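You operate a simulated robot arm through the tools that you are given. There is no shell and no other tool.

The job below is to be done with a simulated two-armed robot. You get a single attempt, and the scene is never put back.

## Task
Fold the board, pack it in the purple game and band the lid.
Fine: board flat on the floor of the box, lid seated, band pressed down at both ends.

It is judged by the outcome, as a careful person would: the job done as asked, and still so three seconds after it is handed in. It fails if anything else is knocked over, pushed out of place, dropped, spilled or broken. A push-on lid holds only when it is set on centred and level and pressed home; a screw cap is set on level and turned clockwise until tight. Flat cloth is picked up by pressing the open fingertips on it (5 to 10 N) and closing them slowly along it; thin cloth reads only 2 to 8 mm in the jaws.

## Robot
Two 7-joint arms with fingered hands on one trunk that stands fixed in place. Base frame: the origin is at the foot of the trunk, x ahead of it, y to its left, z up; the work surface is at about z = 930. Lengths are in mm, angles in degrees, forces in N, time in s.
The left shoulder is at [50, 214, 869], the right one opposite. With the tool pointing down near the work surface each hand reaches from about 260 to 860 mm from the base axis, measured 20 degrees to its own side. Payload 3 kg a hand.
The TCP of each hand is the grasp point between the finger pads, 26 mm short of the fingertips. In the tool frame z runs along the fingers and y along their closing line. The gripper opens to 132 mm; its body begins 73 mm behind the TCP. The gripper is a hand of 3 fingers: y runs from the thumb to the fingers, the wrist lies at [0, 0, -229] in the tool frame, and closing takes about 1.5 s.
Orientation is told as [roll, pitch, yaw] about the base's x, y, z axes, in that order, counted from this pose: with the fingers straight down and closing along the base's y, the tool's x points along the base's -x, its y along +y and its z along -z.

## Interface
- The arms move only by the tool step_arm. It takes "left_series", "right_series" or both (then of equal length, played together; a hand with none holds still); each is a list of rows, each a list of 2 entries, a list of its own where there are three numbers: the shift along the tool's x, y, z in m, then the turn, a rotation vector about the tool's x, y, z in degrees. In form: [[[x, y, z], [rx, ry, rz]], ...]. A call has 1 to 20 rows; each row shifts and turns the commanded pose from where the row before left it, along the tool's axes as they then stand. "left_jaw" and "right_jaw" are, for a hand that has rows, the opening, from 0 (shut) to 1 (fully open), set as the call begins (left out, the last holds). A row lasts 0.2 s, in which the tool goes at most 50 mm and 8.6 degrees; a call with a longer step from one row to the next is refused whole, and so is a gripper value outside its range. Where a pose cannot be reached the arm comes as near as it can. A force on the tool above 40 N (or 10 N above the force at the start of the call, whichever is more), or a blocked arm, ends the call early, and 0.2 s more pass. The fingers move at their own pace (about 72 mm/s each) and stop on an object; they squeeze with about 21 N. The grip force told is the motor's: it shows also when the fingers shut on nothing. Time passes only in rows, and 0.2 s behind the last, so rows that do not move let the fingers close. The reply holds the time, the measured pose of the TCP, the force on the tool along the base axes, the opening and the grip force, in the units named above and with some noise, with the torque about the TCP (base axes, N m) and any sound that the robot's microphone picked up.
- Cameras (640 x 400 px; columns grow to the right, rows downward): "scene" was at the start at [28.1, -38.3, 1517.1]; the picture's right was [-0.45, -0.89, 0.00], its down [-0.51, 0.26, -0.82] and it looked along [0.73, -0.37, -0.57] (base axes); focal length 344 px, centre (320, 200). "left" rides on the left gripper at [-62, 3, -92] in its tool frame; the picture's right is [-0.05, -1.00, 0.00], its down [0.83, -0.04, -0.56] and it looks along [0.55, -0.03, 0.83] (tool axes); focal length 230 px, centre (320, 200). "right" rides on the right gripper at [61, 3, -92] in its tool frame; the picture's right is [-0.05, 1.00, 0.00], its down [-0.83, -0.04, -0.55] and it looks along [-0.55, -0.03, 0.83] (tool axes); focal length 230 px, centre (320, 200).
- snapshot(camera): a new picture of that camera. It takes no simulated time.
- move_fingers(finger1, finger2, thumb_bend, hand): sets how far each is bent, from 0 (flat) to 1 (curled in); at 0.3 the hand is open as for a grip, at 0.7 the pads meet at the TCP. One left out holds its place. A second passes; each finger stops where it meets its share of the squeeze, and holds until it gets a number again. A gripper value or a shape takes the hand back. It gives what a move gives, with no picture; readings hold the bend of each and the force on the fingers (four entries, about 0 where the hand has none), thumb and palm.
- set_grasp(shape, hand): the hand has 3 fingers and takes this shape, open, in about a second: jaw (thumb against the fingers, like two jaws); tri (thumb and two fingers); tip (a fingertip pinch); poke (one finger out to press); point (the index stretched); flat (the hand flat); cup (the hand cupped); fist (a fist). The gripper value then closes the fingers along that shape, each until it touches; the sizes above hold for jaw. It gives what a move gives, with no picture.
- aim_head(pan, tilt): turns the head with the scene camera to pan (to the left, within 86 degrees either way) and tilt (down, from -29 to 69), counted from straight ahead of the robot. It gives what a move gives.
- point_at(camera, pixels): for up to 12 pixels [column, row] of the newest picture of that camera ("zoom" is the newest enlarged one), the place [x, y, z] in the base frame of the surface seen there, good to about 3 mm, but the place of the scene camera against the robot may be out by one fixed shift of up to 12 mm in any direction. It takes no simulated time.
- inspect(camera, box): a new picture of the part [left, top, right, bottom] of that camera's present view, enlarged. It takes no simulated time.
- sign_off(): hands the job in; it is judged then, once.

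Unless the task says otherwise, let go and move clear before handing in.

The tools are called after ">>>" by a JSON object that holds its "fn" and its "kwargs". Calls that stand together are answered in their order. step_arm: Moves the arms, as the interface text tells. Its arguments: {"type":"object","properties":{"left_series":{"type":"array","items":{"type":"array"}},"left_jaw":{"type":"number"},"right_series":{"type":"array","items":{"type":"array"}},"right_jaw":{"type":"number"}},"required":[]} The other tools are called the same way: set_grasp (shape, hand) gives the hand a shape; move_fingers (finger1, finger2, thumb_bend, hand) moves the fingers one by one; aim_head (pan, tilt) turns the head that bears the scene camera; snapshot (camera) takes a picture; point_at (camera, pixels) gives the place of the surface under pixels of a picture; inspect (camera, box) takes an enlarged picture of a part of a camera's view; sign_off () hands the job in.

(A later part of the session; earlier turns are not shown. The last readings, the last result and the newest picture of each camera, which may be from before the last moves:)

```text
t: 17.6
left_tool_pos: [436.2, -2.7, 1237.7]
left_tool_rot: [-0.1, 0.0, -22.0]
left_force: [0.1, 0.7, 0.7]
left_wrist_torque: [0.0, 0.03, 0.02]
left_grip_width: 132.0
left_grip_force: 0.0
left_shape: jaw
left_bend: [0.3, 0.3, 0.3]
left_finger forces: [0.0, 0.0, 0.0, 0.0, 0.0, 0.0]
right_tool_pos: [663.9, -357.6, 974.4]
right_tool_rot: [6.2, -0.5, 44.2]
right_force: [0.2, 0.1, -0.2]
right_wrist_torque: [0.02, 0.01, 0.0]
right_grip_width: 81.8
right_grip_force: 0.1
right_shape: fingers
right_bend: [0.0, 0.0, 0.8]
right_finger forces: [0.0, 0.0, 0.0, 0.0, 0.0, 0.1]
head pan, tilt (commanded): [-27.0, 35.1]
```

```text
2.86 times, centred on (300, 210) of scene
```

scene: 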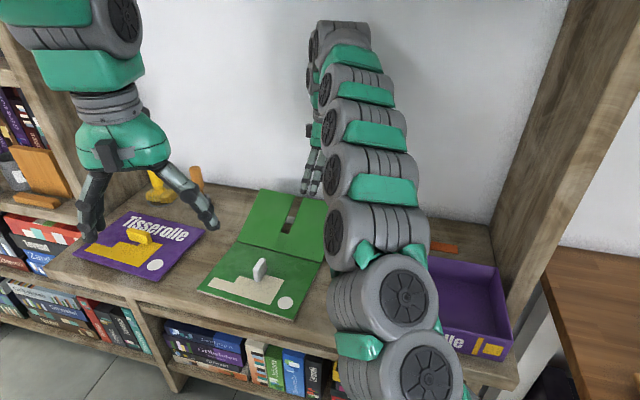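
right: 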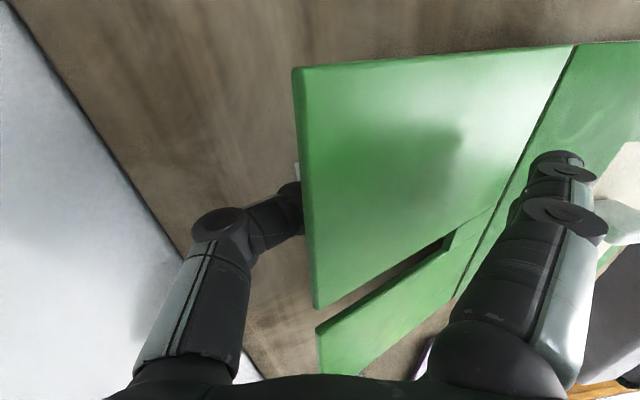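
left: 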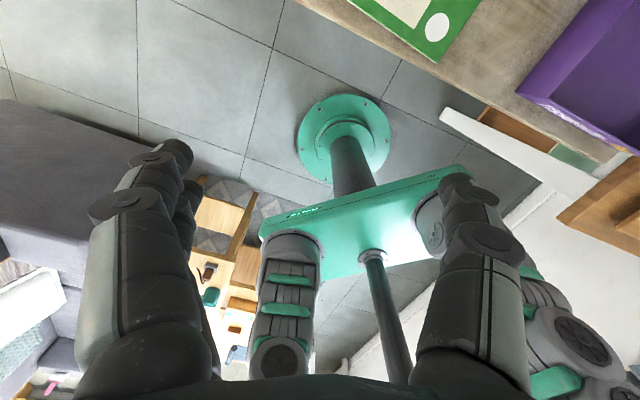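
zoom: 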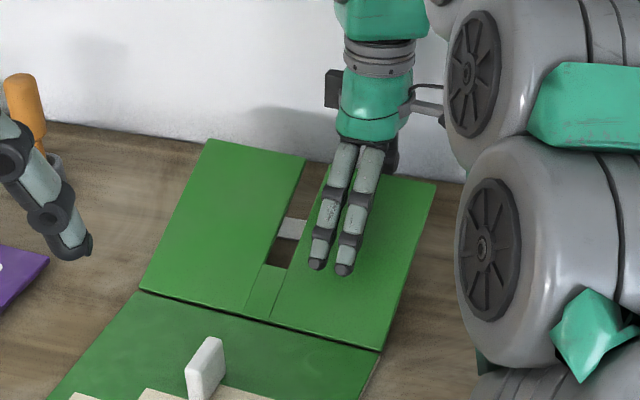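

The thumb is under the edge with no contact force yet. I'll lift the leaf gently to about 45° and check how it behaves.

>>> {"fn": "step_arm", "kwargs": {"right_series": [[[0, 0.00066, -0.0063], [0, 0, 0]], [[0, 0.00585, -0.0107], [0, 0, 0]], [[0, 0.00585, -0.0107], [0, 0, 0]], [[0, 0.00753, -0.00946], [0, 0, 0]], [[0, 0.00753, -0.00946], [0, 0, 0]], [[0, 0, 0], [0, 0, 0]]]}}

>>> {"fn": "snapshot", "kwargs": {"camera": "right"}}

>>> {"fn": "inspect", "kwargs": {"camera": "scene", "box": [200, 120, 380, 320]}}

```text
t: 19.0
left_tool_pos: [436.3, -3.0, 1239.3]
left_tool_rot: [0.0, -0.1, -22.1]
left_force: [-0.2, -0.2, 1.2]
left_wrist_torque: [0.0, 0.02, -0.02]
left_grip_width: 132.1
left_grip_force: 0.0
left_shape: jaw
left_bend: [0.3, 0.3, 0.3]
left_finger forces: [0.0, 0.1, 0.0, 0.0, 0.0, 0.1]
right_tool_pos: [649.9, -342.1, 1024.0]
right_tool_rot: [6.3, -0.7, 44.2]
right_force: [-0.4, 0.2, 0.0]
right_wrist_torque: [0.01, 0.01, 0.01]
right_grip_width: 82.0
right_grip_force: 0.3
right_shape: fingers
right_bend: [0.0, 0.0, 0.8]
right_finger forces: [0.0, 0.1, 0.1, 0.0, 0.2, 0.0]
head pan, tilt (commanded): [-27.0, 35.1]
```

```text
taken
```

right: 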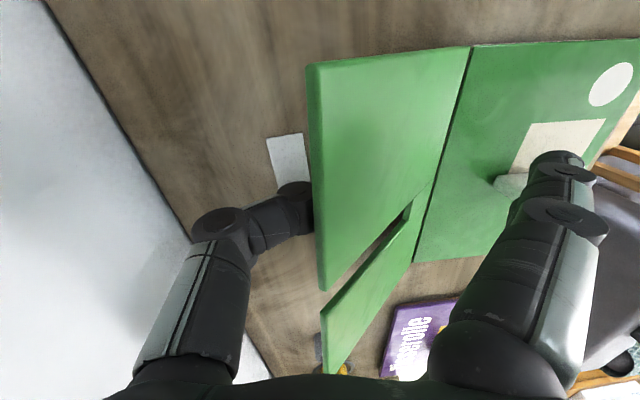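

```text
2.00 times, centred on (290, 220) of scene
```

zoom: 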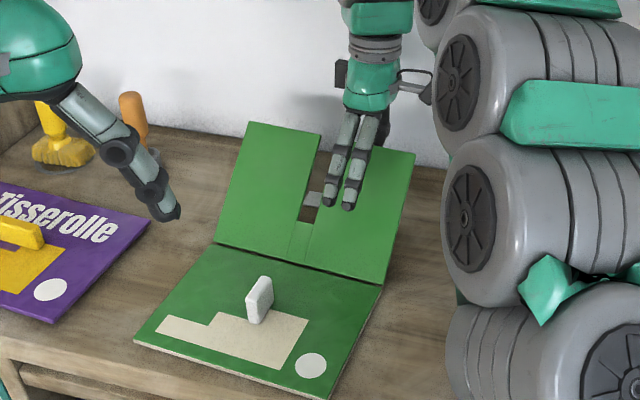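

The leaf rose to about 45° with almost no load. I'll back off slightly to see whether the hinge holds it by friction or it follows the thumb down.

>>> {"fn": "step_arm", "kwargs": {"right_series": [[[0, -0.0065, 0.0095], [0, 0, 0]], [[0, 0, 0], [0, 0, 0]], [[0, 0, 0], [0, 0, 0]]]}}

>>> {"fn": "point_at", "kwargs": {"camera": "right", "pixels": [[315, 90], [318, 150], [330, 360]]}}

>>> {"fn": "snapshot", "kwargs": {"camera": "right"}}

>>> {"fn": "point_at", "kwargs": {"camera": "right", "pixels": [[315, 90], [318, 150], [330, 360], [470, 52], [420, 250]]}}

```text
t: 19.8
left_tool_pos: [435.8, -3.3, 1237.7]
left_tool_rot: [0.0, 0.1, -22.0]
left_force: [-0.2, -1.0, 0.0]
left_wrist_torque: [-0.02, -0.01, -0.03]
left_grip_width: 131.6
left_grip_force: 0.1
left_shape: jaw
left_bend: [0.3, 0.3, 0.3]
left_finger forces: [0.0, 0.1, 0.1, 0.1, 0.0, 0.0]
right_tool_pos: [654.1, -345.2, 1012.9]
right_tool_rot: [6.3, -0.6, 44.2]
right_force: [-0.4, 0.0, 0.3]
right_wrist_torque: [-0.05, -0.01, 0.02]
right_grip_width: 81.9
right_grip_force: 0.1
right_shape: fingers
right_bend: [0.0, 0.0, 0.8]
right_finger forces: [0.0, 0.0, 0.1, 0.0, 0.2, 0.0]
head pan, tilt (commanded): [-27.0, 35.1]
```

```text
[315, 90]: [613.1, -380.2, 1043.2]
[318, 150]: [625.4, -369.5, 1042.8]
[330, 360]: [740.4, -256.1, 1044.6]
```

```text
taken
```

right: 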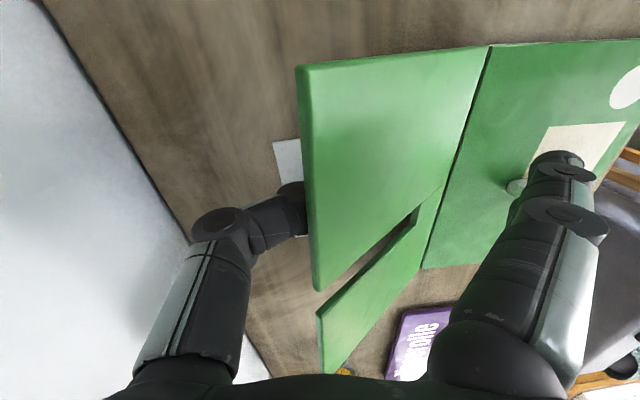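

```text
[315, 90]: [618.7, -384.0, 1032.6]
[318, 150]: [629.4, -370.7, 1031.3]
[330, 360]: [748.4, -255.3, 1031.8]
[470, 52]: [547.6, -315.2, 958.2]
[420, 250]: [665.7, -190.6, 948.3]
```

The leaf follows the thumb down (edge z 1043→1032), so it swings freely and needs catching past upright. I'll raise it to about 80° along the arc, slowly.

>>> {"fn": "step_arm", "kwargs": {"right_series": [[[0, 0.00768, -0.00995], [0, 0, 0]], [[0, 0.00908, -0.00799], [0, 0, 0]], [[0, 0.00908, -0.00799], [0, 0, 0]], [[0, 0.01037, -0.00635], [0, 0, 0]], [[0, 0.01037, -0.00635], [0, 0, 0]], [[0, 0.01127, -0.0044], [0, 0, 0]], [[0, 0.01127, -0.0044], [0, 0, 0]], [[0, 0.006, -0.0015], [0, 0, 0]], [[0, 0.0058, -0.0015], [0, 0, 0]], [[0, 0, 0], [0, 0, 0]]]}}

>>> {"fn": "snapshot", "kwargs": {"camera": "right"}}

>>> {"fn": "inspect", "kwargs": {"camera": "scene", "box": [180, 100, 380, 320]}}

```text
t: 22.0
left_tool_pos: [436.0, -2.6, 1237.9]
left_tool_rot: [0.0, -0.1, -22.1]
left_force: [-0.2, 0.3, -0.1]
left_wrist_torque: [0.03, -0.03, -0.02]
left_grip_width: 131.9
left_grip_force: 0.0
left_shape: jaw
left_bend: [0.3, 0.3, 0.3]
left_finger forces: [0.0, 0.0, 0.0, 0.0, 0.0, 0.0]
right_tool_pos: [599.0, -294.2, 1071.5]
right_tool_rot: [6.5, -0.6, 44.3]
right_force: [1.1, -0.9, -0.3]
right_wrist_torque: [0.04, -0.03, 0.02]
right_grip_width: 82.2
right_grip_force: 0.0
right_shape: fingers
right_bend: [0.0, 0.0, 0.8]
right_finger forces: [0.0, 0.0, 0.0, 0.0, 0.0, 0.1]
head pan, tilt (commanded): [-27.0, 35.1]
```

```text
taken
```

right: 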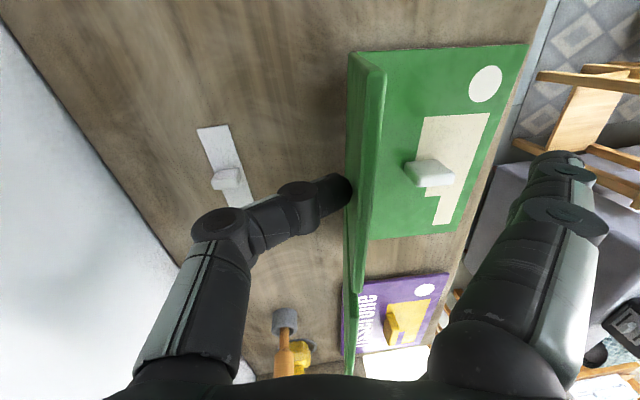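

```text
1.82 times, centred on (280, 210) of scene
```

zoom: 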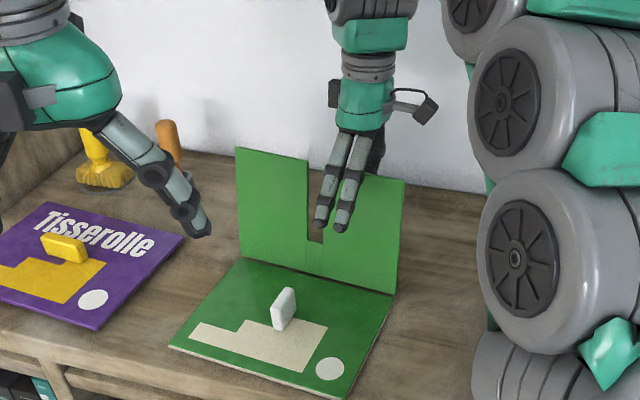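

The leaf stands at about 80° on the thumb. I'll bring the two fingers in on the inner side to form the catch, then carry it past upright.

>>> {"fn": "move_fingers", "kwargs": {"hand": "right", "finger1": 0.55, "finger2": 0.55, "thumb_bend": 0.8}}

>>> {"fn": "snapshot", "kwargs": {"camera": "right"}}

>>> {"fn": "inspect", "kwargs": {"camera": "scene", "box": [240, 100, 380, 240]}}

```text
t: 23.0
left_tool_pos: [436.8, -4.1, 1237.7]
left_tool_rot: [0.0, 0.0, -22.1]
left_force: [0.8, 0.4, -0.1]
left_wrist_torque: [0.03, -0.01, 0.0]
left_grip_width: 131.8
left_grip_force: 0.0
left_shape: jaw
left_bend: [0.3, 0.3, 0.3]
left_finger forces: [0.0, 0.0, 0.0, 0.0, 0.1, 0.1]
right_tool_pos: [598.9, -292.4, 1071.8]
right_tool_rot: [6.2, -0.6, 44.2]
right_force: [-0.3, 1.2, 0.4]
right_wrist_torque: [-0.01, 0.02, 0.02]
right_grip_width: 17.9
right_grip_force: 0.1
right_shape: fingers
right_bend: [0.55, 0.55, 0.8]
right_finger forces: [0.0, 0.1, 0.0, 0.1, 0.1, 0.0]
head pan, tilt (commanded): [-27.0, 35.1]
```

```text
taken
```

right: 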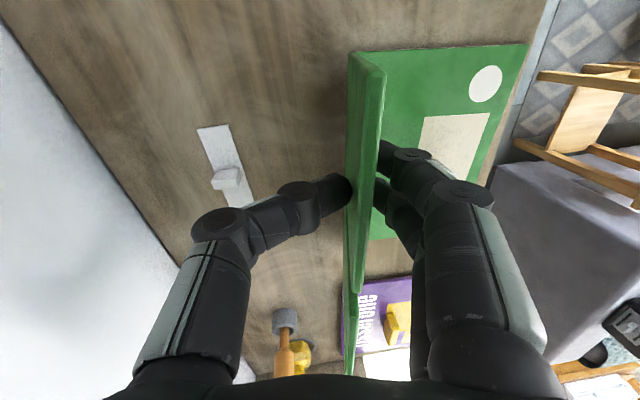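

```text
2.86 times, centred on (310, 170) of scene
```

zoom: 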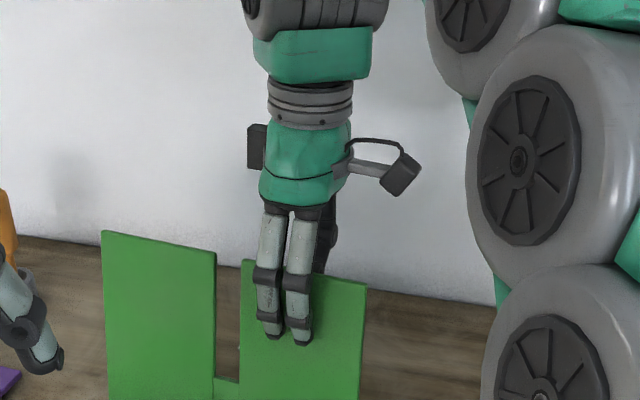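

The leaf is straddled with about 18 mm gap. Before lowering it toward the robot side, I'll move the left hand out of the way so the arms don't meet.

>>> {"fn": "step_arm", "kwargs": {"left_series": [[[0.0079, 0.04175, 0], [0, 0, 0]], [[0.0079, 0.04175, 0], [0, 0, 0]], [[0.0079, 0.04175, 0], [0, 0, 0]], [[0.0079, 0.04175, 0], [0, 0, 0]], [[0.0079, 0.04175, 0], [0, 0, 0]], [[0.0079, 0.04175, 0], [0, 0, 0]]]}}

```text
t: 24.4
left_tool_pos: [485.1, 246.6, 1238.4]
left_tool_rot: [0.0, 0.0, -22.1]
left_force: [-0.1, 0.2, -0.3]
left_wrist_torque: [-0.01, 0.03, -0.02]
left_grip_width: 131.8
left_grip_force: 0.0
left_shape: jaw
left_bend: [0.3, 0.3, 0.3]
left_finger forces: [0.1, 0.1, 0.1, 0.0, 0.0, 0.0]
right_tool_pos: [600.2, -292.9, 1071.6]
right_tool_rot: [6.4, -0.5, 44.2]
right_force: [0.5, -0.2, -0.6]
right_wrist_torque: [0.0, 0.0, 0.0]
right_grip_width: 17.4
right_grip_force: 0.2
right_shape: fingers
right_bend: [0.55, 0.55, 0.8]
right_finger forces: [0.1, 0.0, 0.0, 0.0, 0.0, 0.0]
head pan, tilt (commanded): [-27.0, 35.1]
```

Now I'll carry the leaf from 80° through upright to about 110°, leaning the hand along with it so it comes to rest on the fingers.

>>> {"fn": "step_arm", "kwargs": {"right_series": [[[0, 0.01126, -0.00087], [2.3, 0, 0]], [[0, 0.01214, -0.00156], [4, 0, 0]], [[0, 0.0122, -0.0014], [5, 0, 0]], [[0, 0.01213, -0.00136], [4, 0, 0]], [[0, 0.01236, -0.00125], [4, 0, 0]], [[0, 0.01212, -0.00085], [4, 0, 0]], [[0, 0, 0], [0, 0, 0]]]}}

>>> {"fn": "snapshot", "kwargs": {"camera": "right"}}

>>> {"fn": "inspect", "kwargs": {"camera": "scene", "box": [180, 100, 380, 320]}}

```text
t: 26.0
left_tool_pos: [486.1, 245.7, 1239.0]
left_tool_rot: [0.0, -0.1, -22.2]
left_force: [0.3, -0.3, -0.1]
left_wrist_torque: [0.04, 0.0, 0.01]
left_grip_width: 131.8
left_grip_force: 0.1
left_shape: jaw
left_bend: [0.3, 0.3, 0.3]
left_finger forces: [0.0, 0.0, 0.0, 0.0, 0.0, 0.0]
right_tool_pos: [550.6, -241.5, 1076.5]
right_tool_rot: [-17.0, -0.5, 44.1]
right_force: [-0.6, 0.5, -0.3]
right_wrist_torque: [-0.01, 0.01, 0.01]
right_grip_width: 17.3
right_grip_force: 0.1
right_shape: fingers
right_bend: [0.55, 0.55, 0.8]
right_finger forces: [0.2, 0.0, 0.0, 0.0, 0.0, 0.0]
head pan, tilt (commanded): [-27.0, 35.1]
```

```text
taken
```

right: 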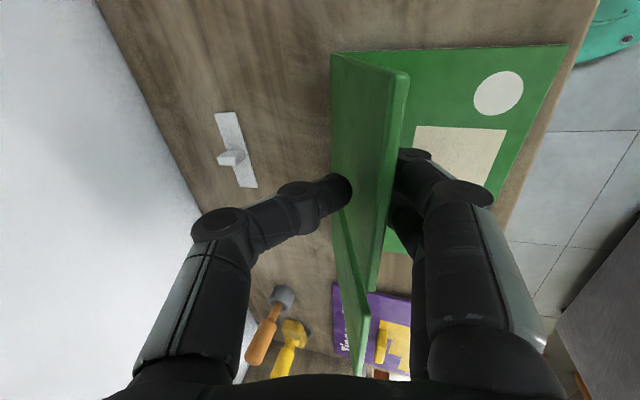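

```text
1.82 times, centred on (280, 210) of scene
```

zoom: 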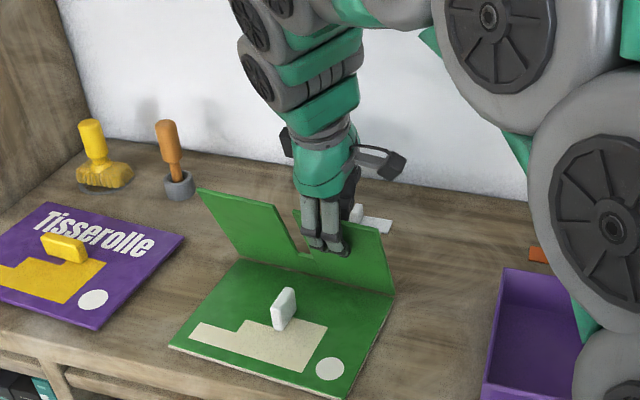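

The leaf has passed upright and rests on the two fingers (about 0.2 N). I'll open the thumb out of the way and hook the fingers a bit more to support it.

>>> {"fn": "move_fingers", "kwargs": {"hand": "right", "thumb_bend": 0.0, "finger1": 0.6, "finger2": 0.6}}

>>> {"fn": "snapshot", "kwargs": {"camera": "right"}}

>>> {"fn": "point_at", "kwargs": {"camera": "right", "pixels": [[400, 75], [405, 110], [370, 340], [333, 60], [415, 155], [430, 160], [402, 160]]}}

```text
t: 27.0
left_tool_pos: [485.3, 245.8, 1238.0]
left_tool_rot: [0.1, 0.0, -22.1]
left_force: [0.5, 0.9, 0.3]
left_wrist_torque: [-0.01, 0.0, 0.03]
left_grip_width: 131.9
left_grip_force: 0.1
left_shape: jaw
left_bend: [0.3, 0.3, 0.3]
left_finger forces: [0.0, 0.0, 0.0, 0.0, 0.0, 0.0]
right_tool_pos: [549.7, -240.2, 1075.4]
right_tool_rot: [-17.0, -0.5, 44.2]
right_force: [-0.5, -0.6, 0.5]
right_wrist_torque: [-0.01, 0.0, 0.0]
right_grip_width: 106.9
right_grip_force: 0.3
right_shape: fingers
right_bend: [0.6, 0.6, 0.0]
right_finger forces: [0.1, 0.1, 0.1, 0.1, 0.0, 0.0]
head pan, tilt (commanded): [-27.0, 35.1]
```

```text
taken
```

right: 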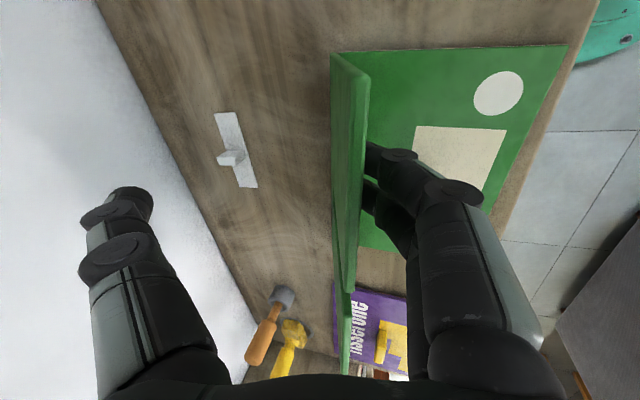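

```text
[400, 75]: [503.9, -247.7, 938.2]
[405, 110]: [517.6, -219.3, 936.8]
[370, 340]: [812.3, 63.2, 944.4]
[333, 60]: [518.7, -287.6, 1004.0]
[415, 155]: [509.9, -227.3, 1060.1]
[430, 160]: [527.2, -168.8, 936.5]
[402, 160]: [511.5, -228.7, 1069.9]
```

>>> {"fn": "point_at", "kwargs": {"camera": "right", "pixels": [[362, 80], [355, 75], [358, 110], [348, 285], [338, 60], [335, 100], [372, 150], [368, 188]]}}

>>> {"fn": "inspect", "kwargs": {"camera": "scene", "box": [180, 100, 380, 320]}}

```text
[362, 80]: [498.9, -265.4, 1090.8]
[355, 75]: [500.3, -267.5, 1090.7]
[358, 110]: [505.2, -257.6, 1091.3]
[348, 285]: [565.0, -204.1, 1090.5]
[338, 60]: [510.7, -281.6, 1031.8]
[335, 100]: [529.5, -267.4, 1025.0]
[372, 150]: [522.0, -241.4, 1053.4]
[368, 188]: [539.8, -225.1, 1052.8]
```

```text
1.82 times, centred on (280, 210) of scene
```

zoom: 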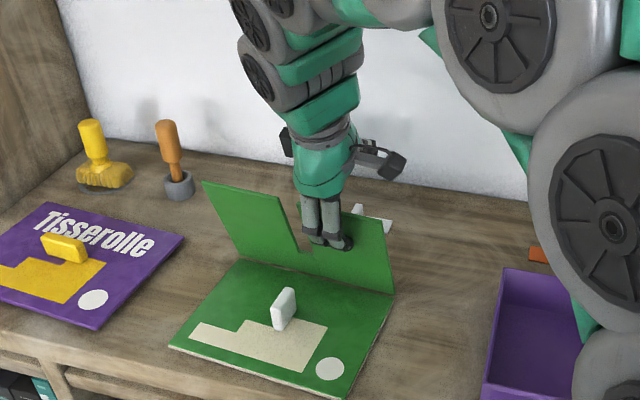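

The leaf is at about 106°, resting on the fingers. I'll lower it toward the near leaf in small arcs, leaning the hand as it goes, to about 135° first.

>>> {"fn": "step_arm", "kwargs": {"right_series": [[[0, 0.01064, 9e-05], [4, 0, 0]], [[0, 0.01062, -0.00065], [4, 0, 0]], [[0, 0.01198, 0.00037], [4, 0, 0]], [[0, 0.01198, -0.00047], [4, 0, 0]], [[0, 0.01175, 0.00083], [3.5, 0, 0]], [[0, 0.01178, 0.00012], [3.5, 0, 0]], [[0, 0, 0], [0, 0, 0]]]}}

>>> {"fn": "snapshot", "kwargs": {"camera": "right"}}

>>> {"fn": "inspect", "kwargs": {"camera": "scene", "box": [180, 100, 380, 320]}}

```text
t: 28.6
left_tool_pos: [484.5, 246.9, 1238.6]
left_tool_rot: [0.0, 0.0, -22.2]
left_force: [-0.6, -0.7, 0.4]
left_wrist_torque: [0.03, -0.03, 0.0]
left_grip_width: 132.0
left_grip_force: 0.1
left_shape: jaw
left_bend: [0.3, 0.3, 0.3]
left_finger forces: [0.0, 0.1, 0.0, 0.1, 0.1, 0.1]
right_tool_pos: [508.8, -196.5, 1044.6]
right_tool_rot: [-40.0, -0.6, 44.2]
right_force: [0.3, -0.1, 0.0]
right_wrist_torque: [0.01, -0.01, 0.0]
right_grip_width: 106.6
right_grip_force: 0.1
right_shape: fingers
right_bend: [0.6, 0.6, 0.0]
right_finger forces: [0.0, 0.1, 0.1, 0.0, 0.0, 0.1]
head pan, tilt (commanded): [-27.0, 35.1]
```

```text
taken
```

right: 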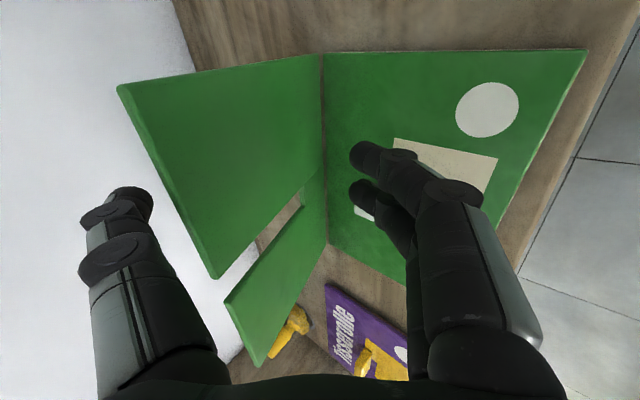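

```text
1.82 times, centred on (280, 210) of scene
```

zoom: 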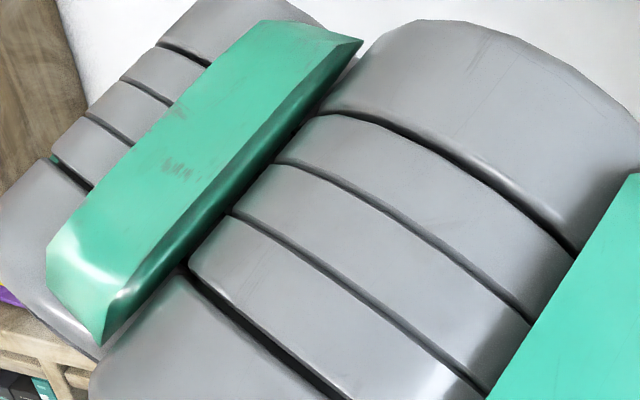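

The leaf did not follow the fingers; it appears still upright on the left of the picture. I'll measure its angle.

>>> {"fn": "point_at", "kwargs": {"camera": "right", "pixels": [[122, 92], [160, 180], [212, 270], [325, 60], [328, 235], [220, 120], [255, 350], [365, 155], [360, 190], [390, 160]]}}

>>> {"fn": "snapshot", "kwargs": {"camera": "scene"}}

```text
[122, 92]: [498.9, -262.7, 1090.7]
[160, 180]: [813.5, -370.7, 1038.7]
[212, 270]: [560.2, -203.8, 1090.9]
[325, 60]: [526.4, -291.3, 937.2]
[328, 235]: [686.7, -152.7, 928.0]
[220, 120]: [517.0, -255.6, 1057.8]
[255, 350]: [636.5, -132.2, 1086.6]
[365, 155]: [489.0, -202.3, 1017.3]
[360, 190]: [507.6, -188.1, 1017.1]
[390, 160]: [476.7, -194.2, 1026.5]
```

```text
taken
```

scene: 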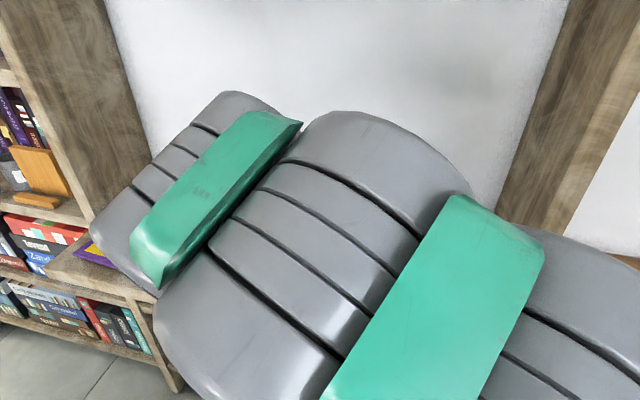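

The leaf stays at about 107° by hinge friction, while my fingers wait below it at the 135° position. I'll close the thumb slowly behind the leaf to push it onto the waiting fingers.

>>> {"fn": "move_fingers", "kwargs": {"hand": "right", "thumb_bend": 0.5}}

>>> {"fn": "snapshot", "kwargs": {"camera": "right"}}

```text
t: 29.6
left_tool_pos: [485.9, 245.4, 1238.0]
left_tool_rot: [-0.1, 0.0, -22.1]
left_force: [-0.8, -0.7, 0.4]
left_wrist_torque: [0.01, 0.01, -0.01]
left_grip_width: 131.9
left_grip_force: 0.1
left_shape: jaw
left_bend: [0.3, 0.3, 0.3]
left_finger forces: [0.0, 0.1, 0.0, 0.1, 0.0, 0.1]
right_tool_pos: [507.8, -197.1, 1044.4]
right_tool_rot: [-39.9, -0.6, 44.2]
right_force: [-0.3, -0.1, -0.1]
right_wrist_torque: [0.02, 0.02, 0.0]
right_grip_width: 51.8
right_grip_force: 0.2
right_shape: fingers
right_bend: [0.6, 0.6, 0.5]
right_finger forces: [0.1, 0.2, 0.1, 0.0, 0.0, 0.1]
head pan, tilt (commanded): [-27.0, 35.1]
```

```text
taken
```

right: 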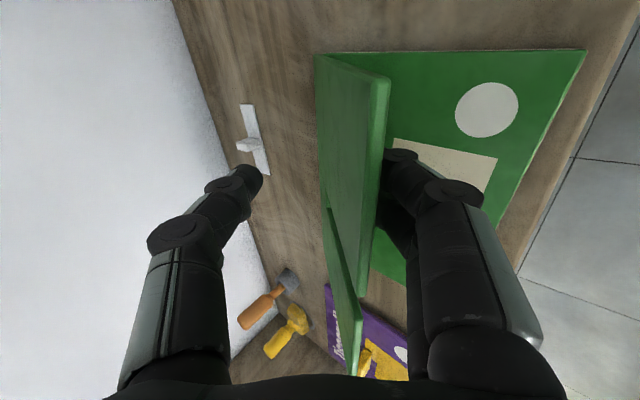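

The leaf dropped gently onto the fingers. Continuing the lowering from 135° to about 165°.

>>> {"fn": "step_arm", "kwargs": {"right_series": [[[0, 0.01162, 0.00148], [3.5, 0, 0]], [[0, 0.01169, 0.00077], [3.5, 0, 0]], [[0, 0.01119, 0.0023], [2.5, 0, 0]], [[0, 0.01128, 0.00181], [2.5, 0, 0]], [[0, 0, 0], [0, 0, 0]]]}}

>>> {"fn": "snapshot", "kwargs": {"camera": "right"}}

>>> {"fn": "point_at", "kwargs": {"camera": "right", "pixels": [[388, 85], [380, 150], [360, 350], [320, 60], [410, 155], [430, 160], [300, 300]]}}

```text
t: 30.8
left_tool_pos: [484.3, 246.6, 1236.6]
left_tool_rot: [-0.1, 0.0, -22.1]
left_force: [0.1, -0.2, 0.0]
left_wrist_torque: [0.04, -0.01, 0.02]
left_grip_width: 131.9
left_grip_force: 0.0
left_shape: jaw
left_bend: [0.3, 0.3, 0.3]
left_finger forces: [0.0, 0.0, 0.0, 0.1, 0.0, 0.0]
right_tool_pos: [489.5, -177.7, 1008.6]
right_tool_rot: [-52.0, -0.5, 44.2]
right_force: [-0.3, -0.9, -0.1]
right_wrist_torque: [-0.01, -0.01, -0.01]
right_grip_width: 51.9
right_grip_force: 0.3
right_shape: fingers
right_bend: [0.6, 0.6, 0.5]
right_finger forces: [0.2, 0.1, 0.1, 0.1, 0.1, 0.0]
head pan, tilt (commanded): [-27.0, 35.1]
```

```text
taken
```

right: 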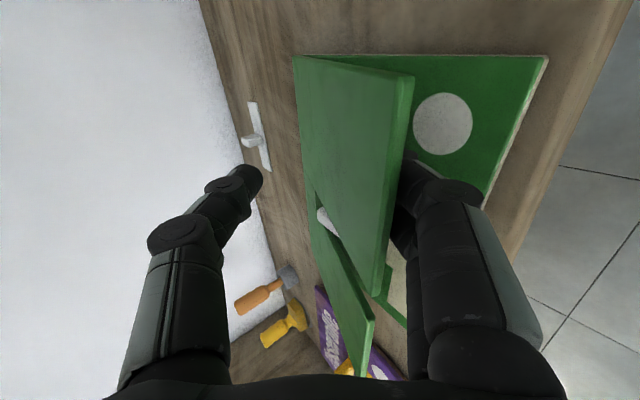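

```text
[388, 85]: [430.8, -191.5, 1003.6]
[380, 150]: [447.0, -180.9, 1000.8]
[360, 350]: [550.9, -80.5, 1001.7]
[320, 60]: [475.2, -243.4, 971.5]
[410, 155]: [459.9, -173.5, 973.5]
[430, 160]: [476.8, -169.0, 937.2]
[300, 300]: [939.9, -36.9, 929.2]
```

The leaf follows nicely (edge z≈1003, about 155°) and the white knob lines up with the slot at (325,220). Lowering further.

>>> {"fn": "step_arm", "kwargs": {"right_series": [[[0, 0.01058, 0.00351], [1.5, 0, 0]], [[0, 0.01067, 0.00323], [1.5, 0, 0]], [[0, 0, 0], [0, 0, 0]]]}}

>>> {"fn": "snapshot", "kwargs": {"camera": "right"}}

>>> {"fn": "point_at", "kwargs": {"camera": "right", "pixels": [[400, 85], [395, 150], [365, 340], [410, 180], [425, 170], [340, 215]]}}

```text
t: 31.6
left_tool_pos: [485.3, 246.7, 1237.5]
left_tool_rot: [0.0, 0.0, -22.2]
left_force: [0.6, -0.1, -0.5]
left_wrist_torque: [0.01, 0.0, -0.03]
left_grip_width: 131.9
left_grip_force: 0.1
left_shape: jaw
left_bend: [0.3, 0.3, 0.3]
left_finger forces: [0.1, 0.0, 0.0, 0.0, 0.0, 0.0]
right_tool_pos: [485.4, -170.8, 987.2]
right_tool_rot: [-55.1, -0.6, 44.2]
right_force: [-0.1, -0.5, -0.5]
right_wrist_torque: [-0.01, -0.02, -0.02]
right_grip_width: 52.2
right_grip_force: 0.3
right_shape: fingers
right_bend: [0.6, 0.6, 0.5]
right_finger forces: [0.1, 0.2, 0.0, 0.0, 0.0, 0.1]
head pan, tilt (commanded): [-27.0, 35.1]
```

```text
taken
```

right: 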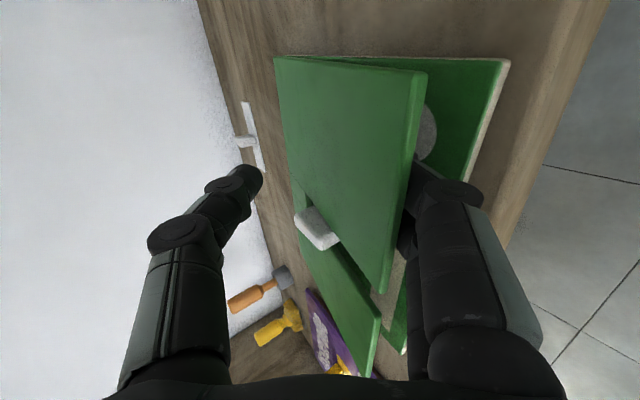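

```text
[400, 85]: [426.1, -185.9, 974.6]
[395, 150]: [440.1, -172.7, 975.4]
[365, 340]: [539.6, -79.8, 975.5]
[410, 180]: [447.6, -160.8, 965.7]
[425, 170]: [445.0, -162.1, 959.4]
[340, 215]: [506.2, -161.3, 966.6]
```

The knob has come through the slot and the leaf is about 14° from closed, resting on my fingers. I'll lower a little more, then draw the fingers out toward the robot.

>>> {"fn": "step_arm", "kwargs": {"right_series": [[[0, 0.0041, 0.00287], [0, 0, 0]], [[0, 0.0041, 0.00287], [0, 0, 0]], [[0, 0.006, -0.0086], [0, 0, 0]], [[0, 0.006, -0.0086], [0, 0, 0]], [[0, 0.008, -0.0115], [0, 0, 0]], [[0, 0.01005, -0.01433], [0, 0, 0]], [[0, 0.01005, -0.01433], [0, 0, 0]], [[0, 0, 0], [0, 0, 0]]]}}

>>> {"fn": "snapshot", "kwargs": {"camera": "right"}}

```text
t: 33.4
left_tool_pos: [485.7, 245.0, 1238.9]
left_tool_rot: [0.0, 0.1, -22.0]
left_force: [-0.6, -0.1, -0.2]
left_wrist_torque: [0.01, 0.01, 0.03]
left_grip_width: 131.7
left_grip_force: 0.0
left_shape: jaw
left_bend: [0.3, 0.3, 0.3]
left_finger forces: [0.0, 0.0, 0.1, 0.1, 0.1, 0.0]
right_tool_pos: [434.3, -121.1, 976.4]
right_tool_rot: [-55.0, -0.6, 44.3]
right_force: [1.0, 0.4, -0.5]
right_wrist_torque: [0.01, 0.03, -0.01]
right_grip_width: 51.2
right_grip_force: 0.0
right_shape: fingers
right_bend: [0.6, 0.6, 0.5]
right_finger forces: [0.0, 0.0, 0.0, 0.1, 0.0, 0.0]
head pan, tilt (commanded): [-27.0, 35.1]
```

```text
taken
```

right: 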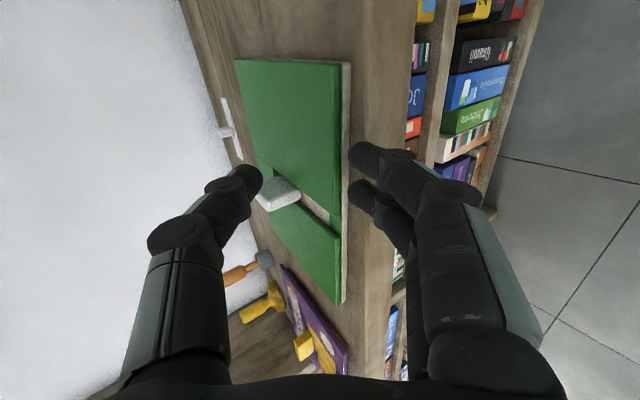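

The board is folded flat with the knob standing through the slot. I'll lift the right hand clear, straighten it and reset it to the jaw shape.

>>> {"fn": "step_arm", "kwargs": {"right_series": [[[0, -0.0328, -0.0229], [0, 0, 0]], [[0, -0.0328, -0.0229], [0, 0, 0]], [[0, -0.0328, -0.0229], [0, 0, 0]], [[0, -0.0328, -0.0229], [0, 0, 0]], [[0, 0, 0], [-7.86, 0, 0]], [[0, 0, 0], [-7.86, 0, 0]], [[0, 0, 0], [-7.86, 0, 0]], [[0, 0, 0], [-7.86, 0, 0]], [[0, 0, 0], [-7.86, 0, 0]], [[0, 0, 0], [-7.86, 0, 0]], [[0, 0, 0], [-7.86, 0, 0]], [[0, 0, 0], [0, 0, 0]]]}}

>>> {"fn": "set_grasp", "kwargs": {"hand": "right", "shape": "jaw"}}

>>> {"fn": "snapshot", "kwargs": {"camera": "right"}}

>>> {"fn": "snapshot", "kwargs": {"camera": "scene"}}

```text
t: 36.0
left_tool_pos: [484.8, 245.4, 1238.4]
left_tool_rot: [0.0, 0.0, -22.1]
left_force: [-0.2, 0.4, -0.1]
left_wrist_torque: [-0.01, 0.01, -0.03]
left_grip_width: 131.6
left_grip_force: 0.1
left_shape: jaw
left_bend: [0.3, 0.3, 0.3]
left_finger forces: [0.1, 0.0, 0.0, 0.1, 0.0, 0.1]
right_tool_pos: [433.9, -122.3, 1135.9]
right_tool_rot: [0.1, -0.6, 44.1]
right_force: [-0.6, 0.1, 0.3]
right_wrist_torque: [-0.02, -0.01, -0.02]
right_grip_width: 51.3
right_grip_force: 0.0
right_shape: fingers
right_bend: [0.6, 0.6, 0.5]
right_finger forces: [0.0, 0.1, 0.0, 0.0, 0.1, 0.0]
head pan, tilt (commanded): [-27.0, 35.1]
```

```text
t: 36.9
left_tool_pos: [485.8, 246.1, 1237.8]
left_tool_rot: [0.1, 0.0, -22.1]
left_force: [0.0, -0.3, -0.5]
left_wrist_torque: [-0.01, -0.03, 0.01]
left_grip_width: 131.8
left_grip_force: 0.0
left_shape: jaw
left_bend: [0.3, 0.3, 0.3]
left_finger forces: [0.1, 0.1, 0.1, 0.0, 0.0, 0.0]
right_tool_pos: [433.7, -123.0, 1136.6]
right_tool_rot: [0.0, -0.6, 44.2]
right_force: [-0.5, 0.1, 0.2]
right_wrist_torque: [-0.02, -0.02, -0.02]
right_grip_width: 131.7
right_grip_force: 0.1
right_shape: jaw
right_bend: [0.3, 0.3, 0.3]
right_finger forces: [0.0, 0.0, 0.0, 0.0, 0.0, 0.1]
head pan, tilt (commanded): [-27.0, 35.1]
```

```text
taken
```

right: 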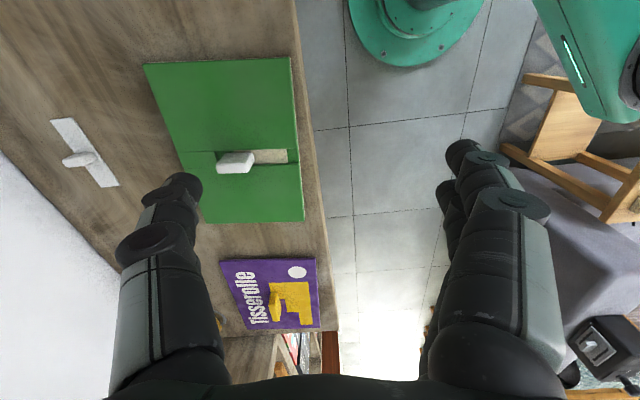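

```text
taken
```

scene: 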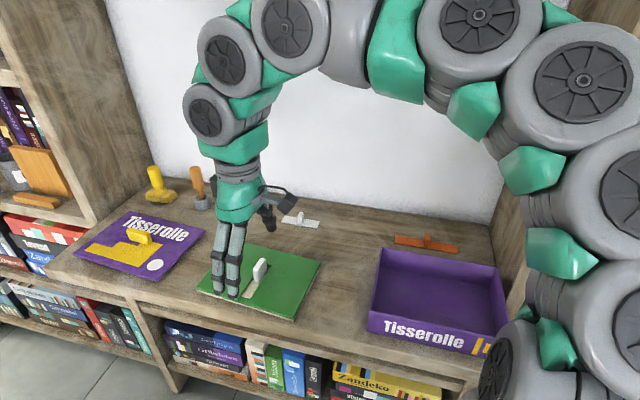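

The board lies folded with the knob standing up at (258,268). The two candidate bands are now both visible; I'll compare them closely and measure.

>>> {"fn": "inspect", "kwargs": {"camera": "scene", "box": [265, 200, 345, 240]}}

>>> {"fn": "point_at", "kwargs": {"camera": "right", "pixels": [[50, 122], [75, 117], [95, 187], [118, 185], [83, 160], [63, 163], [235, 160], [220, 165], [250, 160], [234, 170], [146, 66], [289, 60]]}}

>>> {"fn": "point_at", "kwargs": {"camera": "right", "pixels": [[303, 220], [204, 222], [240, 152], [222, 262], [316, 260], [320, 325], [248, 330], [275, 295], [270, 305], [280, 320], [266, 157], [190, 157]]}}

>>> {"fn": "inspect", "kwargs": {"camera": "right", "box": [130, 40, 340, 240]}}

```text
8.00 times, centred on (305, 220) of scene
```

zoom: 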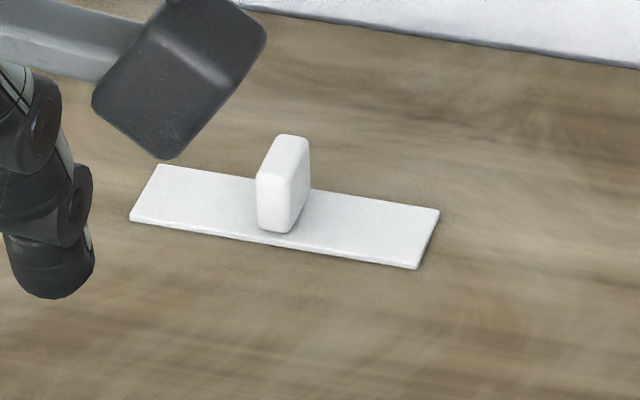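

```text
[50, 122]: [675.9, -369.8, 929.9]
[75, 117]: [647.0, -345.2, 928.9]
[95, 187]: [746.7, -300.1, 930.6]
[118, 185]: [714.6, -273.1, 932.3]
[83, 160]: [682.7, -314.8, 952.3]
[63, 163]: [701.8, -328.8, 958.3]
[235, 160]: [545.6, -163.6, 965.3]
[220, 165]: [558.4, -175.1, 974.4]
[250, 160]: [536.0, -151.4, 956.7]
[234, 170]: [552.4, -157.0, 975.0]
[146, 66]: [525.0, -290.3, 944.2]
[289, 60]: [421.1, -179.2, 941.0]
```

```text
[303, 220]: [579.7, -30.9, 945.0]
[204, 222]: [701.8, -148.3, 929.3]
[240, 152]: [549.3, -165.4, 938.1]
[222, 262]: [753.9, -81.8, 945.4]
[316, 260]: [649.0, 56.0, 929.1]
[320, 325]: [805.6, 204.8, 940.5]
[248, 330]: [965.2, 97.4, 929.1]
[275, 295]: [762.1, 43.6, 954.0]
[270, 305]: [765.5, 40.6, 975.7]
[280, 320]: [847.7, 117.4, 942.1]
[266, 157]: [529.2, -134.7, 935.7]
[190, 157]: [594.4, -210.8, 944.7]
```

```text
2.00 times, centred on (235, 140) of right
```

zoom: 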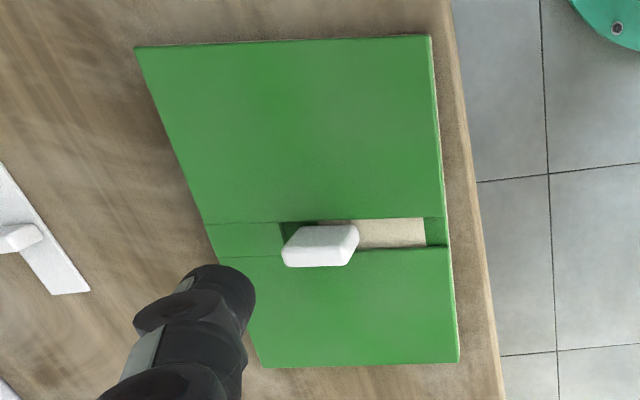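

The white band is about 100 mm long, the orange one about 150 mm. The box front has a yellow mark near (487,347); I'll look at it and the lid for hints on where the band goes.

>>> {"fn": "inspect", "kwargs": {"camera": "scene", "box": [430, 300, 530, 370]}}

>>> {"fn": "inspect", "kwargs": {"camera": "scene", "box": [360, 230, 520, 370]}}

>>> {"fn": "inspect", "kwargs": {"camera": "scene", "box": [60, 200, 220, 290]}}

```text
5.71 times, centred on (480, 335) of scene
```

zoom: 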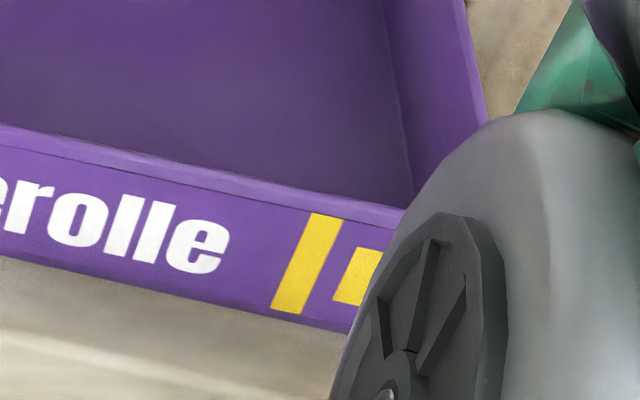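

```text
2.86 times, centred on (440, 300) of scene
```

zoom: 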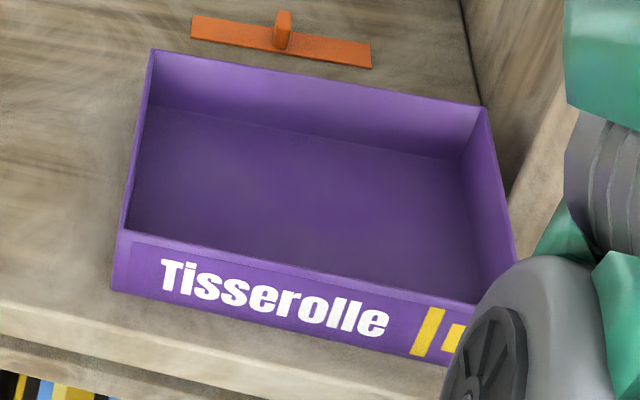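

```text
4.00 times, centred on (140, 245) of scene
```

zoom: 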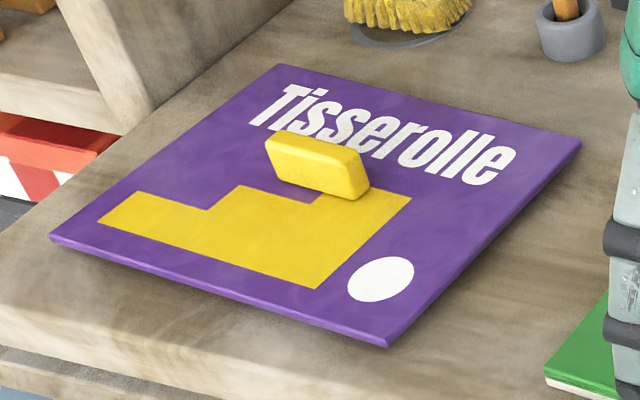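

The purple lid and box carry no band marks, so I'll decide that when the lid is on. Next I turn the right hand to yaw −46° so the jaws close across the knob's thin side, and move it above the knob at about [551,-162].

>>> {"fn": "step_arm", "kwargs": {"right_series": [[[0, 0, 0], [0, 0, 8.18]], [[0, 0, 0], [0, 0, 8.18]], [[0, 0, 0], [0, 0, 8.18]], [[0, 0, 0], [0, 0, 8.18]], [[0, 0, 0], [0, 0, 8.18]], [[0, 0, 0], [0, 0, 8.18]], [[0, 0, 0], [0, 0, 8.18]], [[0, 0, 0], [0, 0, 8.18]], [[0, 0, 0], [0, 0, 8.18]], [[0, 0, 0], [0, 0, 8.18]], [[0, 0, 0], [0, 0, 8.18]], [[-0.02745, 0.01428, 0.02165], [0, 0, 0]], [[-0.02745, 0.01428, 0.02165], [0, 0, 0]], [[-0.02745, 0.01428, 0.02165], [0, 0, 0]], [[-0.02745, 0.01428, 0.02165], [0, 0, 0]], [[0, 0, 0], [0, 0, 0]]]}}

>>> {"fn": "snapshot", "kwargs": {"camera": "right"}}

>>> {"fn": "snapshot", "kwargs": {"camera": "scene"}}

```text
t: 40.3
left_tool_pos: [486.2, 246.9, 1238.1]
left_tool_rot: [0.0, -0.1, -22.1]
left_force: [0.1, 0.0, 0.2]
left_wrist_torque: [0.0, 0.0, 0.03]
left_grip_width: 132.0
left_grip_force: 0.0
left_shape: jaw
left_bend: [0.3, 0.3, 0.3]
left_finger forces: [0.0, 0.0, 0.2, 0.0, 0.1, 0.1]
right_tool_pos: [552.5, -162.4, 1051.5]
right_tool_rot: [0.5, 0.1, -45.8]
right_force: [0.1, 0.4, 0.1]
right_wrist_torque: [-0.01, 0.0, 0.0]
right_grip_width: 131.5
right_grip_force: 0.1
right_shape: jaw
right_bend: [0.3, 0.3, 0.3]
right_finger forces: [0.0, 0.0, 0.0, 0.0, 0.0, 0.1]
head pan, tilt (commanded): [-27.0, 35.1]
```

```text
taken
```

right: 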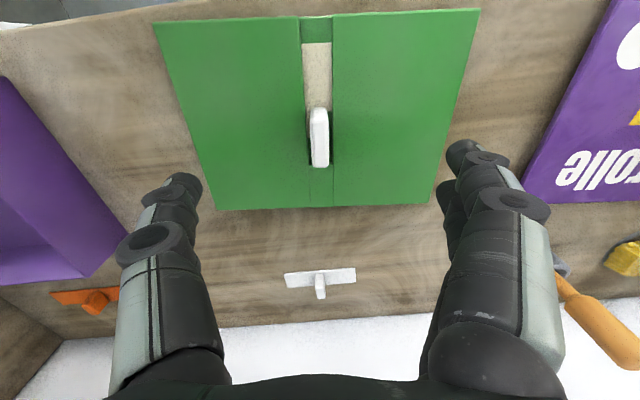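

```text
taken
```

scene: 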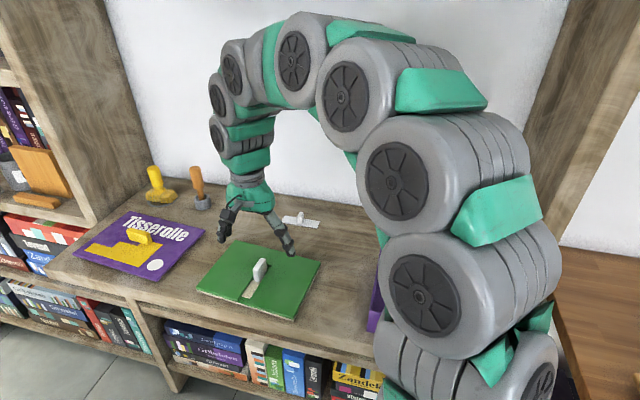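

The hand is centred over the board. I'll measure the knob and the board's corners precisely from here.

>>> {"fn": "point_at", "kwargs": {"camera": "right", "pixels": [[319, 112], [319, 125], [313, 138], [326, 138], [319, 155], [319, 163], [160, 26], [474, 14], [430, 200], [220, 206], [308, 150], [250, 100]]}}

>>> {"fn": "inspect", "kwargs": {"camera": "right", "box": [270, 80, 370, 190]}}

```text
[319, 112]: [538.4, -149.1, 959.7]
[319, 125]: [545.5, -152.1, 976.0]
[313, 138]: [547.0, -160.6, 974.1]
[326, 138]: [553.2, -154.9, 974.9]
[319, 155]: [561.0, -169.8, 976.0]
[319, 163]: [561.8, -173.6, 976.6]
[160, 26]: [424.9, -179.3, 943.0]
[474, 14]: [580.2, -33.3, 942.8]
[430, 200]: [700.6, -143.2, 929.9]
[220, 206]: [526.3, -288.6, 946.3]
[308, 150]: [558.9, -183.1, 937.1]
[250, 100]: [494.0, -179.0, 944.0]
```

```text
3.64 times, centred on (320, 135) of right
```

zoom: 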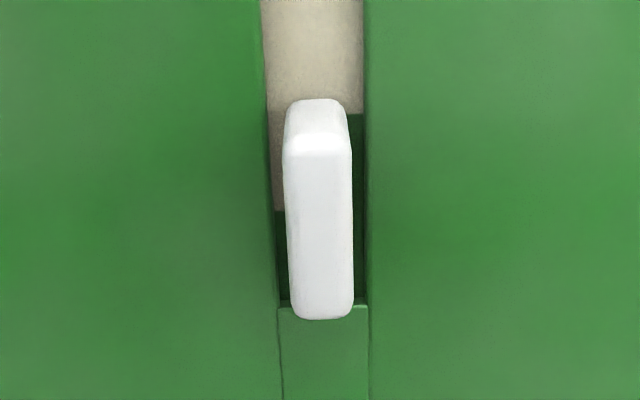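

The knob's top is at z≈976, centred about [552,-162], right under the tool. I'll descend to just above the board's surface with the jaw half open, then close on the knob.

>>> {"fn": "step_arm", "kwargs": {"right_series": [[[0, 0, 0.03], [0, 0, 0]], [[0, 0, 0.03], [0, 0, 0]], [[0, 0, 0.01], [0, 0, 0]], [[0, 0, 0.006], [0, 0, 0]], [[0, 0, 0], [0, 0, 0]]], "right_jaw": 0.45}}

>>> {"fn": "snapshot", "kwargs": {"camera": "right"}}

```text
t: 41.5
left_tool_pos: [485.3, 246.3, 1238.7]
left_tool_rot: [0.0, 0.0, -22.1]
left_force: [0.0, -0.4, 0.3]
left_wrist_torque: [-0.02, -0.04, 0.02]
left_grip_width: 131.8
left_grip_force: 0.2
left_shape: jaw
left_bend: [0.3, 0.3, 0.3]
left_finger forces: [0.0, 0.0, 0.1, 0.1, 0.0, 0.0]
right_tool_pos: [553.7, -160.2, 973.7]
right_tool_rot: [0.6, -0.1, -45.8]
right_force: [1.0, -0.1, 0.6]
right_wrist_torque: [0.0, 0.04, 0.04]
right_grip_width: 60.1
right_grip_force: 0.1
right_shape: jaw
right_bend: [0.73, 0.73, 0.7]
right_finger forces: [0.1, 0.0, 0.0, 0.0, 0.0, 0.0]
head pan, tilt (commanded): [-27.0, 35.1]
```

```text
taken
```

right: 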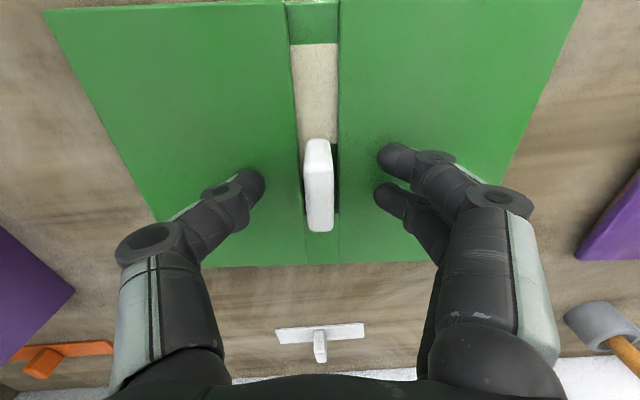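

No contact yet. I'll check fingertip heights relative to the board and knob.

>>> {"fn": "point_at", "kwargs": {"camera": "right", "pixels": [[258, 178], [245, 185], [385, 152], [400, 155], [380, 192], [318, 150], [319, 222], [260, 200], [225, 190]]}}

```text
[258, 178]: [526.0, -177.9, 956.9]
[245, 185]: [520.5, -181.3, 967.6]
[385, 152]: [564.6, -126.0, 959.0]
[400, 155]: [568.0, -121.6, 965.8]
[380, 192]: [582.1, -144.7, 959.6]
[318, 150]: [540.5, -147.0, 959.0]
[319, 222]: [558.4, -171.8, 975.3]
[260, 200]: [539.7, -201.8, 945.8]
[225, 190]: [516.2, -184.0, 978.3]
```

Tips are about 12 mm above the board's surface. I'll go 6 mm lower and close the jaw on the knob.

>>> {"fn": "step_arm", "kwargs": {"right_series": [[[0, 0, 0.003], [0, 0, 0]], [[0, 0, 0.003], [0, 0, 0]], [[0, 0, 0], [0, 0, 0]]]}}

>>> {"fn": "step_arm", "kwargs": {"right_series": [[[0, 0, 0], [0, 0, 0]], [[0, 0, 0], [0, 0, 0]], [[0, 0, 0], [0, 0, 0]], [[0, 0, 0], [0, 0, 0]], [[0, 0, 0], [0, 0, 0]], [[0, 0, 0], [0, 0, 0]], [[0, 0, 0], [0, 0, 0]]], "right_jaw": 0.0}}

>>> {"fn": "snapshot", "kwargs": {"camera": "right"}}

```text
t: 42.3
left_tool_pos: [484.6, 245.6, 1238.6]
left_tool_rot: [0.0, -0.1, -22.2]
left_force: [-1.2, -0.3, -0.5]
left_wrist_torque: [0.02, 0.0, 0.0]
left_grip_width: 131.8
left_grip_force: 0.1
left_shape: jaw
left_bend: [0.3, 0.3, 0.3]
left_finger forces: [0.0, 0.0, 0.0, 0.1, 0.0, 0.0]
right_tool_pos: [553.5, -159.2, 969.9]
right_tool_rot: [0.7, 0.0, -45.8]
right_force: [-5.0, 4.4, 36.1]
right_wrist_torque: [-0.26, 0.35, -0.07]
right_grip_width: 60.8
right_grip_force: 0.1
right_shape: jaw
right_bend: [0.74, 0.74, 0.7]
right_finger forces: [6.0, 8.4, 0.0, 0.1, 21.6, 0.0]
head pan, tilt (commanded): [-27.0, 35.1]
```

```text
t: 43.9
left_tool_pos: [485.3, 245.6, 1238.5]
left_tool_rot: [0.0, 0.0, -22.1]
left_force: [-0.5, 0.1, -0.9]
left_wrist_torque: [0.01, -0.05, 0.01]
left_grip_width: 131.8
left_grip_force: 0.0
left_shape: jaw
left_bend: [0.3, 0.3, 0.3]
left_finger forces: [0.0, 0.1, 0.0, 0.0, 0.0, 0.1]
right_tool_pos: [553.3, -160.2, 968.3]
right_tool_rot: [0.7, 0.0, -45.8]
right_force: [-1.4, -6.4, 13.6]
right_wrist_torque: [-0.13, 0.01, -0.02]
right_grip_width: 19.8
right_grip_force: 21.2
right_shape: jaw
right_bend: [0.74, 0.74, 0.74]
right_finger forces: [9.1, 8.3, 0.2, 0.1, 25.4, 0.1]
head pan, tilt (commanded): [-27.0, 35.1]
```

```text
taken
```

right: 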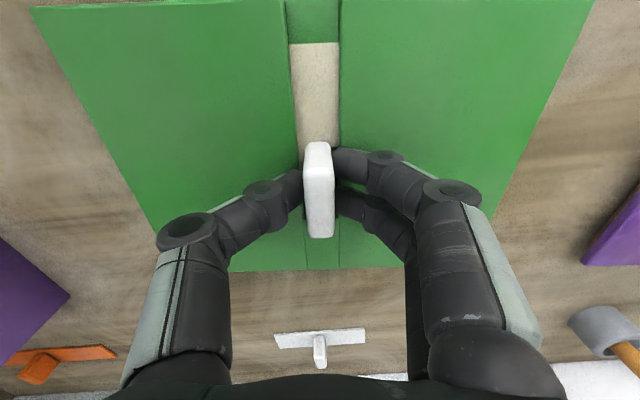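

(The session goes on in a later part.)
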